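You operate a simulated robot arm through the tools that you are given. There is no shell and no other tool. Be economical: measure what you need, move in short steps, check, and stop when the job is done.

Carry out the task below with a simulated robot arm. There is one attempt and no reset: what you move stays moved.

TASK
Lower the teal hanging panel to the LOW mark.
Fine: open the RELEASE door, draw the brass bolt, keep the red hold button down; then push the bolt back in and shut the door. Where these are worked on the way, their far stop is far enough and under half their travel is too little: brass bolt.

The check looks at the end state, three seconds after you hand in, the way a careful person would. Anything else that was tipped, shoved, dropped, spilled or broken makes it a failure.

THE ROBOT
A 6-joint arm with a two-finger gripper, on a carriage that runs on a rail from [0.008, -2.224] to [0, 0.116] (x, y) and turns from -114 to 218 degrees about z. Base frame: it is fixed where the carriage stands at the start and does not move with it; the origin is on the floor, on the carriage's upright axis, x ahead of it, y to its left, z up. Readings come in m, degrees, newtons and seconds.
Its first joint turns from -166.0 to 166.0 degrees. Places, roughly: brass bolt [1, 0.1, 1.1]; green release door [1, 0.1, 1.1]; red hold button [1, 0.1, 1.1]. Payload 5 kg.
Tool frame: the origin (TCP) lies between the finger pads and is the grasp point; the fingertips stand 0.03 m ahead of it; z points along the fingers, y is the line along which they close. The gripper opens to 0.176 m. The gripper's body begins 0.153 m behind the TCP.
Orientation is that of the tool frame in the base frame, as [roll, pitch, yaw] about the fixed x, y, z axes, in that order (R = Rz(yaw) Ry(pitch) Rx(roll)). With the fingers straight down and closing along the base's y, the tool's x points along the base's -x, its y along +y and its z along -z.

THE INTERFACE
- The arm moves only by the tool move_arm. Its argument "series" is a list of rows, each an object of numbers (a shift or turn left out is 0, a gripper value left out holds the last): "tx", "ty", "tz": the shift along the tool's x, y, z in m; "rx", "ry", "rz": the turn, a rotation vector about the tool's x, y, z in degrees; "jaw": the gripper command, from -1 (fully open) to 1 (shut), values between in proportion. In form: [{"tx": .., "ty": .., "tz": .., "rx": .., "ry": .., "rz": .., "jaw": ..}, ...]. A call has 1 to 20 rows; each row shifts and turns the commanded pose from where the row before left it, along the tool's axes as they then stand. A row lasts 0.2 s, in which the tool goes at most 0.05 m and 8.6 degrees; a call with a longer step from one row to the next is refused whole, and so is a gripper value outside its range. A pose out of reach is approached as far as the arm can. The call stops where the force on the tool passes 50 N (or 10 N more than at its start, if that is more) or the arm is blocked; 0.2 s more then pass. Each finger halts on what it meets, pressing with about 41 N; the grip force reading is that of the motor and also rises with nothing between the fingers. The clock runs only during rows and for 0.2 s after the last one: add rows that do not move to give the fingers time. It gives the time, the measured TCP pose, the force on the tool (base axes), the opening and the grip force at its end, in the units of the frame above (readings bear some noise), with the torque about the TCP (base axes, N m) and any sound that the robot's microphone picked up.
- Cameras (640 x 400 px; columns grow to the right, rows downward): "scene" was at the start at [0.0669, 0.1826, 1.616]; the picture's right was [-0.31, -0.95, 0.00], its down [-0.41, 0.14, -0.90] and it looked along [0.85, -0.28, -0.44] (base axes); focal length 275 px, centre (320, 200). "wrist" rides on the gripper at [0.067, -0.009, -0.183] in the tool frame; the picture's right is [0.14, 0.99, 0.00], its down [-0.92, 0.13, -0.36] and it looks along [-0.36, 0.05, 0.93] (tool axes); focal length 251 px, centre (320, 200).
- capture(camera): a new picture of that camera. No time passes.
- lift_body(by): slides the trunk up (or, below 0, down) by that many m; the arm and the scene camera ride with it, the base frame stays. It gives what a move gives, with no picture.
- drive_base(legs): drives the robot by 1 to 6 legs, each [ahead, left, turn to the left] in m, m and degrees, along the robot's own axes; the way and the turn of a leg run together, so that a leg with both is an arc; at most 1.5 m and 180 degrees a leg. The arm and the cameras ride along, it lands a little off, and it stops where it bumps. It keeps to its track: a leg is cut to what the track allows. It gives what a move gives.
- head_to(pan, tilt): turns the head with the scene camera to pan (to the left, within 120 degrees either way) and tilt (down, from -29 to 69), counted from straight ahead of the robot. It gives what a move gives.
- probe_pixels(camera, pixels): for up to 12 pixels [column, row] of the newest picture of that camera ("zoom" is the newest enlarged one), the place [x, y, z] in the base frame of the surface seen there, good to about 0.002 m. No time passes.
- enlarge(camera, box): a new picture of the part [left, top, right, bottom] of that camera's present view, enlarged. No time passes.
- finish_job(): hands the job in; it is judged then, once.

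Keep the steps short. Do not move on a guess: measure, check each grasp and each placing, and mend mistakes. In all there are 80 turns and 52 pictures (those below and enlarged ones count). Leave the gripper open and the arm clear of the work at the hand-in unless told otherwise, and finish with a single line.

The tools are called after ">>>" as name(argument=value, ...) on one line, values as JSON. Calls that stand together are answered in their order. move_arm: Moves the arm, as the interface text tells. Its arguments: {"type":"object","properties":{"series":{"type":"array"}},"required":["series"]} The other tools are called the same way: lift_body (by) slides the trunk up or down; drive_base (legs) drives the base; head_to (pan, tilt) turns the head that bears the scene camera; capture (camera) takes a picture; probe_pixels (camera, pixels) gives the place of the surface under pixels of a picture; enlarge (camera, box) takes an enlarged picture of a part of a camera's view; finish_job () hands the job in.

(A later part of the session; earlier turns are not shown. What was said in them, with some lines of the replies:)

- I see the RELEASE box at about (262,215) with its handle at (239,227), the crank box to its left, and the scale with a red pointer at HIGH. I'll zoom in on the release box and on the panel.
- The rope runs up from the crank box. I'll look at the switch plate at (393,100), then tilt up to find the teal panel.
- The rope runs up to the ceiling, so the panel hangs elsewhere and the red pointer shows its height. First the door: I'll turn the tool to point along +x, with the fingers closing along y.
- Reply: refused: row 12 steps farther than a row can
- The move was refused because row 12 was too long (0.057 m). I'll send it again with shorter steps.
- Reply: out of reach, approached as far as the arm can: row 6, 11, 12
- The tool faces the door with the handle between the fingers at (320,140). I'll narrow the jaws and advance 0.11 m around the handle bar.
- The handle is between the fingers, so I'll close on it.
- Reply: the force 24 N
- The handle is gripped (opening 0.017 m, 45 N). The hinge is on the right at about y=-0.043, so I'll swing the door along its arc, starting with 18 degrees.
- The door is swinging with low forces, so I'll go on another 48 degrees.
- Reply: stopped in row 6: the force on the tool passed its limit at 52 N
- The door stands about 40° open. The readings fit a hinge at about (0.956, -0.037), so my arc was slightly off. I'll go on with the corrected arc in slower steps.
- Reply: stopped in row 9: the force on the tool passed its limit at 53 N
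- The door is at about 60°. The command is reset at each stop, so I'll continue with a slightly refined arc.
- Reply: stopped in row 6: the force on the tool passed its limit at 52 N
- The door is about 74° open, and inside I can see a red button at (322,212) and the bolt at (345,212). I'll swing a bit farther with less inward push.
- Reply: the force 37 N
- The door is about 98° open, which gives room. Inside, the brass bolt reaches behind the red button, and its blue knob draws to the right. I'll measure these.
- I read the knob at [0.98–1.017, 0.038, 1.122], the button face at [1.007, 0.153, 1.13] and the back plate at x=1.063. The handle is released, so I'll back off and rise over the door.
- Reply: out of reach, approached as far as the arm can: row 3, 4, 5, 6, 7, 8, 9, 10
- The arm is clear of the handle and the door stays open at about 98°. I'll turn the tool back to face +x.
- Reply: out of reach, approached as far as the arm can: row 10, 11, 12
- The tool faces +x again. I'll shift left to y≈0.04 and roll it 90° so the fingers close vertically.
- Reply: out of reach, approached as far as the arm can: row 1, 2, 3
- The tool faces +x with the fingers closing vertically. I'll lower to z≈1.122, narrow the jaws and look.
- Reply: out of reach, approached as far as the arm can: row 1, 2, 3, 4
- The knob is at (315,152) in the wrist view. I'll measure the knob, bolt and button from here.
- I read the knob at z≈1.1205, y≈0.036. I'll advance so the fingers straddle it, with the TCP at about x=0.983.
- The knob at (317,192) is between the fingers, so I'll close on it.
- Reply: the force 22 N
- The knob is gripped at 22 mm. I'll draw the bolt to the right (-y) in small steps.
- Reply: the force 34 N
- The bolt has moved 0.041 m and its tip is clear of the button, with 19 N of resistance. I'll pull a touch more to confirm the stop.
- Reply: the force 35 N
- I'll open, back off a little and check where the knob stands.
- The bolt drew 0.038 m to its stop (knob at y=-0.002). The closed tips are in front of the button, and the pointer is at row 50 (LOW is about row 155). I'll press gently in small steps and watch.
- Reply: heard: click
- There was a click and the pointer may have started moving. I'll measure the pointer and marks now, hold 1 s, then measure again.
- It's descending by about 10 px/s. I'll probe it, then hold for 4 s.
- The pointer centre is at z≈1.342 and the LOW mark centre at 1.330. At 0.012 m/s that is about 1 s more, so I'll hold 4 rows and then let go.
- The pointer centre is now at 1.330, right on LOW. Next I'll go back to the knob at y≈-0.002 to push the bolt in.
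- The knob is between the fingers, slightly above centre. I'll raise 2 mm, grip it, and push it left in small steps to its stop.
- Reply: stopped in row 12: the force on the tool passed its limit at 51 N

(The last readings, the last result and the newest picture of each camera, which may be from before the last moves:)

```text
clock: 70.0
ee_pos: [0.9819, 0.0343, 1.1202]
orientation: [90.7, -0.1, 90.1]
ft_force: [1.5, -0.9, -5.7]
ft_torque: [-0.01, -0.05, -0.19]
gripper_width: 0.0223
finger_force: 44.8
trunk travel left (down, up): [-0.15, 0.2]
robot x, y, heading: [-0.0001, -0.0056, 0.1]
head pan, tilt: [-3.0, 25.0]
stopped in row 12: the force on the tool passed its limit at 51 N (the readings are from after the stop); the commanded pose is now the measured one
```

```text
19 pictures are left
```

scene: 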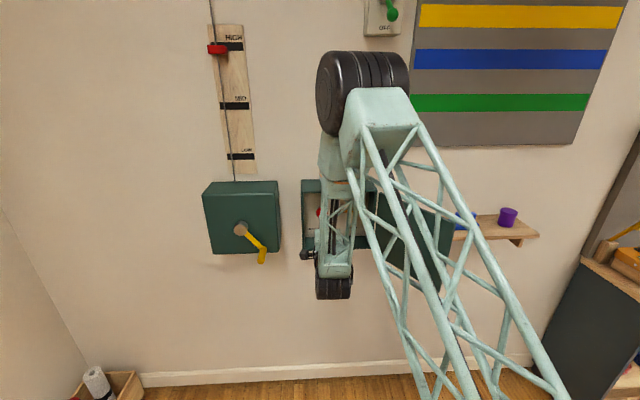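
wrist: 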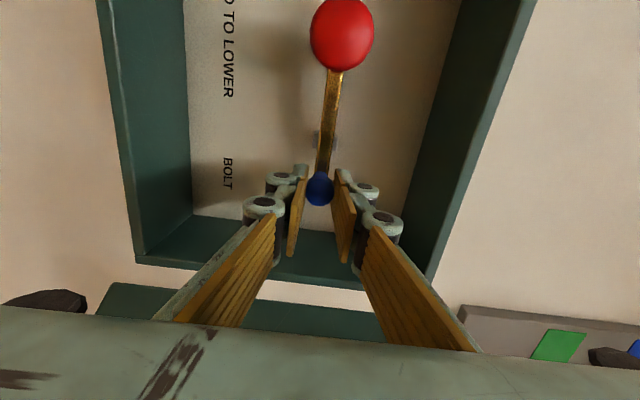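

The bolt met its stop at TCP y=0.034, and its tip is behind the button again. I'll release, back out and measure.

>>> move_arm(series=[{"jaw": 0.4}, {}, {}, {"tz": -0.04}, {"tz": -0.04}, {"tz": -0.04}])

>>> capture(camera="wrist")

>>> probe_pixels(camera="wrist", pixels=[[317, 160], [316, 152], [317, 168]])

```text
clock: 71.4
ee_pos: [0.8654, 0.034, 1.123]
orientation: [90.6, 0.0, 90.2]
ft_force: [-0.6, -0.4, 0.2]
ft_torque: [-0.03, -0.01, 0.04]
gripper_width: 0.0528
finger_force: 0.0
trunk travel left (down, up): [-0.15, 0.2]
robot x, y, heading: [-0.0018, -0.0018, 0.1]
head pan, tilt: [-3.0, 25.0]
```

```text
18 pictures are left
```

wrist: 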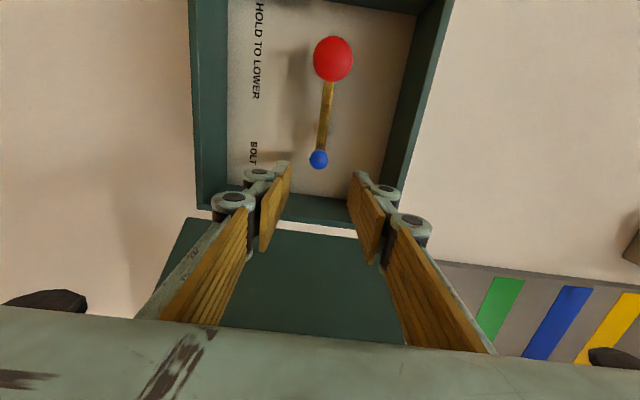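

```text
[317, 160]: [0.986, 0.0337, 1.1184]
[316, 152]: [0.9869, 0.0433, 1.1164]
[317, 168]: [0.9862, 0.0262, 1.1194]
```

The knob is back at y≈0.035, where it started. To shut the door I'll go up and over, point the tool down, and push the door's outer face from above near its top edge. First back off and rise.

>>> move_arm(series=[{"tz": -0.035, "jaw": 1}, {"tz": -0.02}, {"ty": 0.04}, {"ty": 0.04}, {"ty": 0.04}, {"ty": 0.04}, {"ty": 0.04}, {"ty": 0.03}, {"rz": -8.2}, {"rz": -8.2}, {"rz": -8.2}, {"rz": -8.2}, {"rz": -8.2}, {"rz": -8.2}, {"rz": -8.2}, {"rz": -8.2}, {"rz": -8.2}, {"rz": -8.2}, {"rz": -8.4}, {}])

>>> move_arm(series=[{"ry": 8.2}, {"ry": 8.2}, {"ry": 8.2}, {"ry": 8.2}, {"ry": 8.2}, {"ry": 8.2}, {"ry": 8.2}, {"ry": 8.2}, {"ry": 8.2}, {"ry": 8.2}, {"ry": 8.0}, {}])

>>> capture(camera="scene")

```text
clock: 75.6
ee_pos: [0.8103, 0.0362, 1.3535]
orientation: [-142.3, 89.1, -142.1]
ft_force: [-0.2, -0.2, -1.0]
ft_torque: [0.0, 0.01, 0.03]
gripper_width: 0.0
finger_force: 41.3
trunk travel left (down, up): [-0.15, 0.2]
robot x, y, heading: [0.0032, 0.0008, -0.0]
head pan, tilt: [-3.0, 25.0]
```

```text
clock: 78.2
ee_pos: [0.8103, 0.0362, 1.3507]
orientation: [-179.6, -0.8, -179.9]
ft_force: [1.8, 0.4, -1.9]
ft_torque: [0.0, 0.25, 0.04]
gripper_width: 0.0001
finger_force: 41.0
out of reach, approached as far as the arm can: row 5
trunk travel left (down, up): [-0.15, 0.2]
robot x, y, heading: [-0.0015, -0.0018, -0.0]
head pan, tilt: [-3.0, 25.0]
```

```text
17 pictures are left
```

scene: 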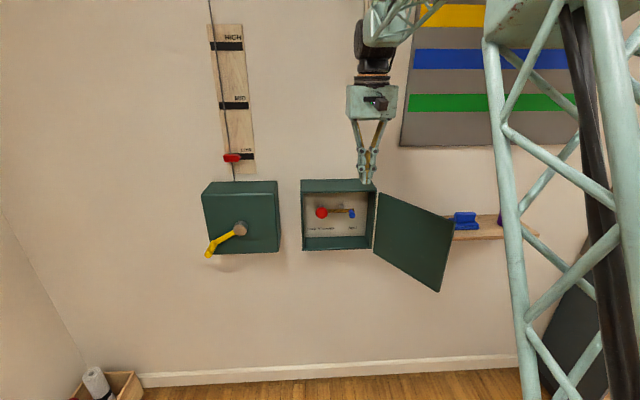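

The pointer is at LOW. The door now stands wider open, so I'll measure its edge.

>>> probe_pixels(camera="scene", pixels=[[378, 200], [450, 222], [438, 287], [415, 215], [400, 206], [376, 246]])

```text
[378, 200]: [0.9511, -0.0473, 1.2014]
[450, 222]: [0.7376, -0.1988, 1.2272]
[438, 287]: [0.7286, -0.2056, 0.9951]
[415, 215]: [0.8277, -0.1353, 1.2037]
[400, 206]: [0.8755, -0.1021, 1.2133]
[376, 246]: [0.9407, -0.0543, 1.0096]
```

The door is at about 126°. I'll pass over it at height and lower the closed fingers on its outer side, at about (0.851, -0.19) with the tips at z≈1.19, above the handle.

>>> move_arm(series=[{"ty": -0.038, "tx": -0.007}, {"ty": -0.038, "tx": -0.007}, {"ty": -0.038, "tx": -0.007}, {"ty": -0.038, "tx": -0.007}, {"ty": -0.038, "tx": -0.007}, {"ty": -0.038, "tx": -0.006}, {}, {"tz": 0.035}, {"tz": 0.035}, {"tz": 0.035}, {"tz": 0.025}, {}])

>>> capture(camera="scene")

```text
clock: 80.8
ee_pos: [0.8482, -0.1921, 1.224]
orientation: [-179.6, -0.6, -180.0]
ft_force: [0.4, 0.1, -0.3]
ft_torque: [0.04, 0.07, -0.01]
gripper_width: 0.0
finger_force: 41.6
trunk travel left (down, up): [-0.15, 0.2]
robot x, y, heading: [0.0034, 0.0019, 0.1]
head pan, tilt: [-3.0, 25.0]
```

```text
16 pictures are left
```

scene: 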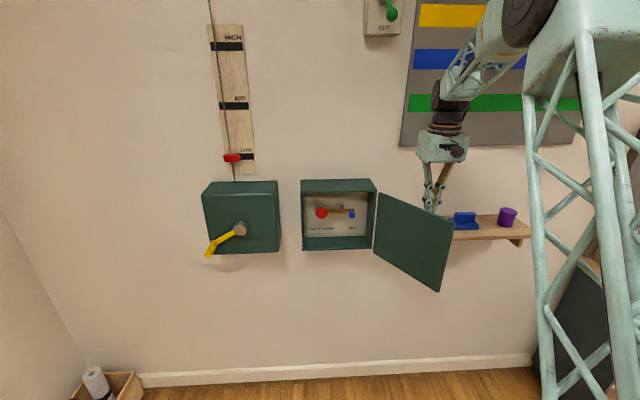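

The fingers are behind the door. I'll push it along its arc to about 70° and then check.

>>> move_arm(series=[{"tz": 0.006}, {"tx": 0.01, "ty": 0.018}, {"tx": 0.01, "ty": 0.018}, {"tx": 0.013, "ty": 0.02}, {"tx": 0.013, "ty": 0.02}, {"tx": 0.0076, "ty": 0.0286}, {"tx": 0.0076, "ty": 0.0286}, {"tx": -0.0025, "ty": 0.0295}, {"tx": -0.0025, "ty": 0.0295}])

>>> capture(camera="scene")

```text
clock: 82.8
ee_pos: [0.793, -0.0019, 1.2174]
orientation: [-179.5, -0.6, -180.0]
ft_force: [-1.2, 0.4, -0.6]
ft_torque: [0.03, 0.03, 0.0]
gripper_width: 0.0002
finger_force: 41.4
trunk travel left (down, up): [-0.15, 0.2]
robot x, y, heading: [-0.0044, 0.0008, 0.0]
head pan, tilt: [-3.0, 25.0]
```

```text
15 pictures are left
```

scene: 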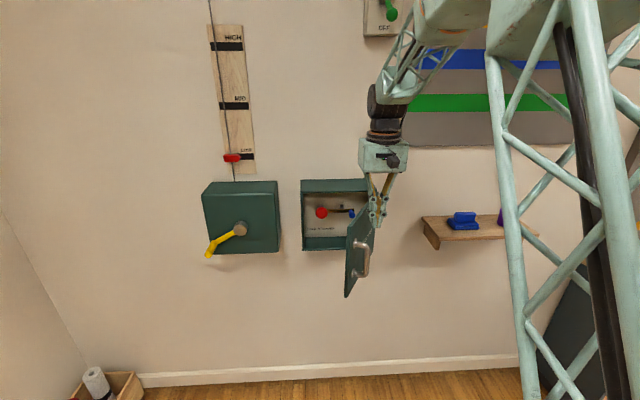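

The door follows to about 70°. I'll push on until it's nearly shut.

>>> move_arm(series=[{"tx": -0.0125, "ty": 0.027}, {"tx": -0.0125, "ty": 0.027}, {"tx": -0.021, "ty": 0.021}, {"tx": -0.021, "ty": 0.021}, {"tx": -0.02, "ty": 0.0103}, {"tx": -0.02, "ty": 0.0103}, {"tx": -0.015, "ty": 0.004}, {"tx": -0.013, "ty": 0.003}, {"tx": -0.01, "ty": 0.003}, {}])

>>> capture(camera="scene")

```text
clock: 85.0
ee_pos: [0.9386, 0.1249, 1.214]
orientation: [-179.6, -0.7, -179.9]
ft_force: [-0.4, -0.5, -0.2]
ft_torque: [0.03, 0.07, -0.02]
gripper_width: 0.0002
finger_force: 40.9
trunk travel left (down, up): [-0.15, 0.2]
robot x, y, heading: [-0.0006, -0.0012, 0.1]
head pan, tilt: [-3.0, 25.0]
```

```text
14 pictures are left
```

scene: 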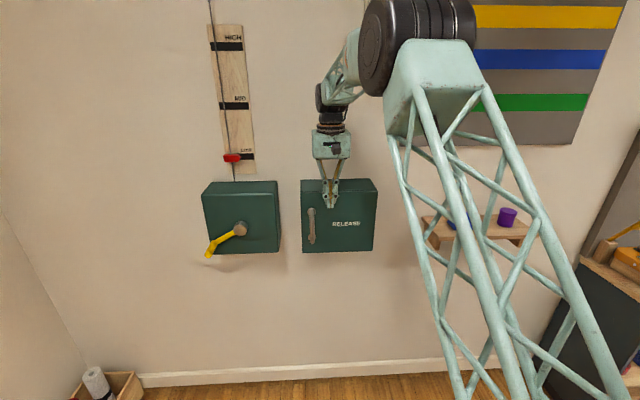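

The door is nearly shut. I'll press gently in 4 mm steps until it meets resistance.

>>> move_arm(series=[{"tx": -0.004}, {"tx": -0.004}, {"tx": -0.004}, {"tx": -0.004}, {"tx": -0.004}, {}])

>>> probe_pixels(camera="scene", pixels=[[306, 200], [306, 246], [370, 195], [370, 245], [330, 245]])

```text
clock: 86.0
ee_pos: [0.9481, 0.1267, 1.2145]
orientation: [-179.6, -1.3, -179.9]
ft_force: [-25.2, -2.4, 9.1]
ft_torque: [0.05, -0.55, -0.02]
gripper_width: 0.006
finger_force: 45.2
trunk travel left (down, up): [-0.15, 0.2]
robot x, y, heading: [-0.0018, 0.0043, 0.1]
head pan, tilt: [-3.0, 25.0]
stopped in row 5: the force on the tool passed its limit at 57 N (the readings are from after the stop); the commanded pose is now the measured one
```

```text
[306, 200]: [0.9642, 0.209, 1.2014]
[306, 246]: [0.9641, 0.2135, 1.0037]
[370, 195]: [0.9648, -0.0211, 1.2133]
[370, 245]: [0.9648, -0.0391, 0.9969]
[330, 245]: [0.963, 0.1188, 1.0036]
```

The door met its stop, with its face at x=0.964–0.965 just as at the start. I'll back away, rise clear, open the gripper and check everything.

>>> move_arm(series=[{"tx": 0.03}, {"tx": 0.03}, {"tz": -0.04, "tx": 0.02}, {"tz": -0.04, "tx": 0.02}, {"ty": -0.04}, {"ty": -0.04}, {"ty": -0.04}, {"jaw": -1}, {}, {}, {}, {}, {}, {}, {}])

>>> capture(camera="scene")

>>> enlarge(camera="scene", box=[180, 90, 300, 180])

>>> probe_pixels(camera="scene", pixels=[[306, 200], [306, 246], [370, 195], [370, 245]])

>>> probe_pixels(camera="zoom", pixels=[[262, 294], [262, 306], [262, 318], [350, 295]])

```text
clock: 89.2
ee_pos: [0.8502, 0.0039, 1.2927]
orientation: [-179.5, -1.3, -179.9]
ft_force: [-0.2, 0.5, -0.4]
ft_torque: [-0.04, -0.01, 0.01]
gripper_width: 0.1759
finger_force: 0.1
trunk travel left (down, up): [-0.15, 0.2]
robot x, y, heading: [0.0011, -0.0003, 0.0]
head pan, tilt: [-3.0, 25.0]
```

```text
13 pictures are left
```

scene: 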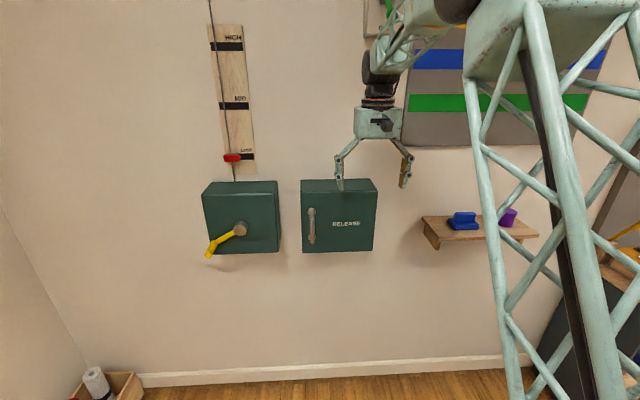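

```text
4.44 times, centred on (240, 135) of scene
```

zoom: 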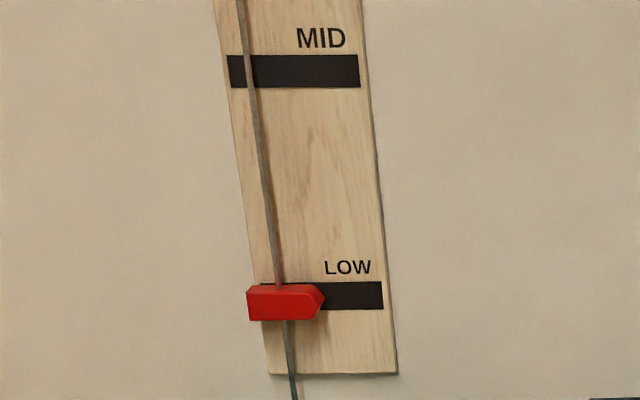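

```text
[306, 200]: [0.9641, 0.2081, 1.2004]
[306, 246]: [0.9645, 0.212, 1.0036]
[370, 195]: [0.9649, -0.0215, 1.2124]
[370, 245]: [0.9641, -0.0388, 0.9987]
```

```text
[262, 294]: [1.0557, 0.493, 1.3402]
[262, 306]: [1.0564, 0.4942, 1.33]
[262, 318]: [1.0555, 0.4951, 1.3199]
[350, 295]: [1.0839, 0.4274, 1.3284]
```

The pointer is steady at z=1.330, on the LOW mark. The door is flush and shut, the bolt is back in, the gripper is open and the arm is clear, so I'm handing in.

>>> finish_job()

```text
The job is handed in.
```

The pointer shows the teal panel lowered to the LOW mark (the panel itself was out of camera view), the brass bolt is pushed back in, the RELEASE door is shut, and the job is handed in.
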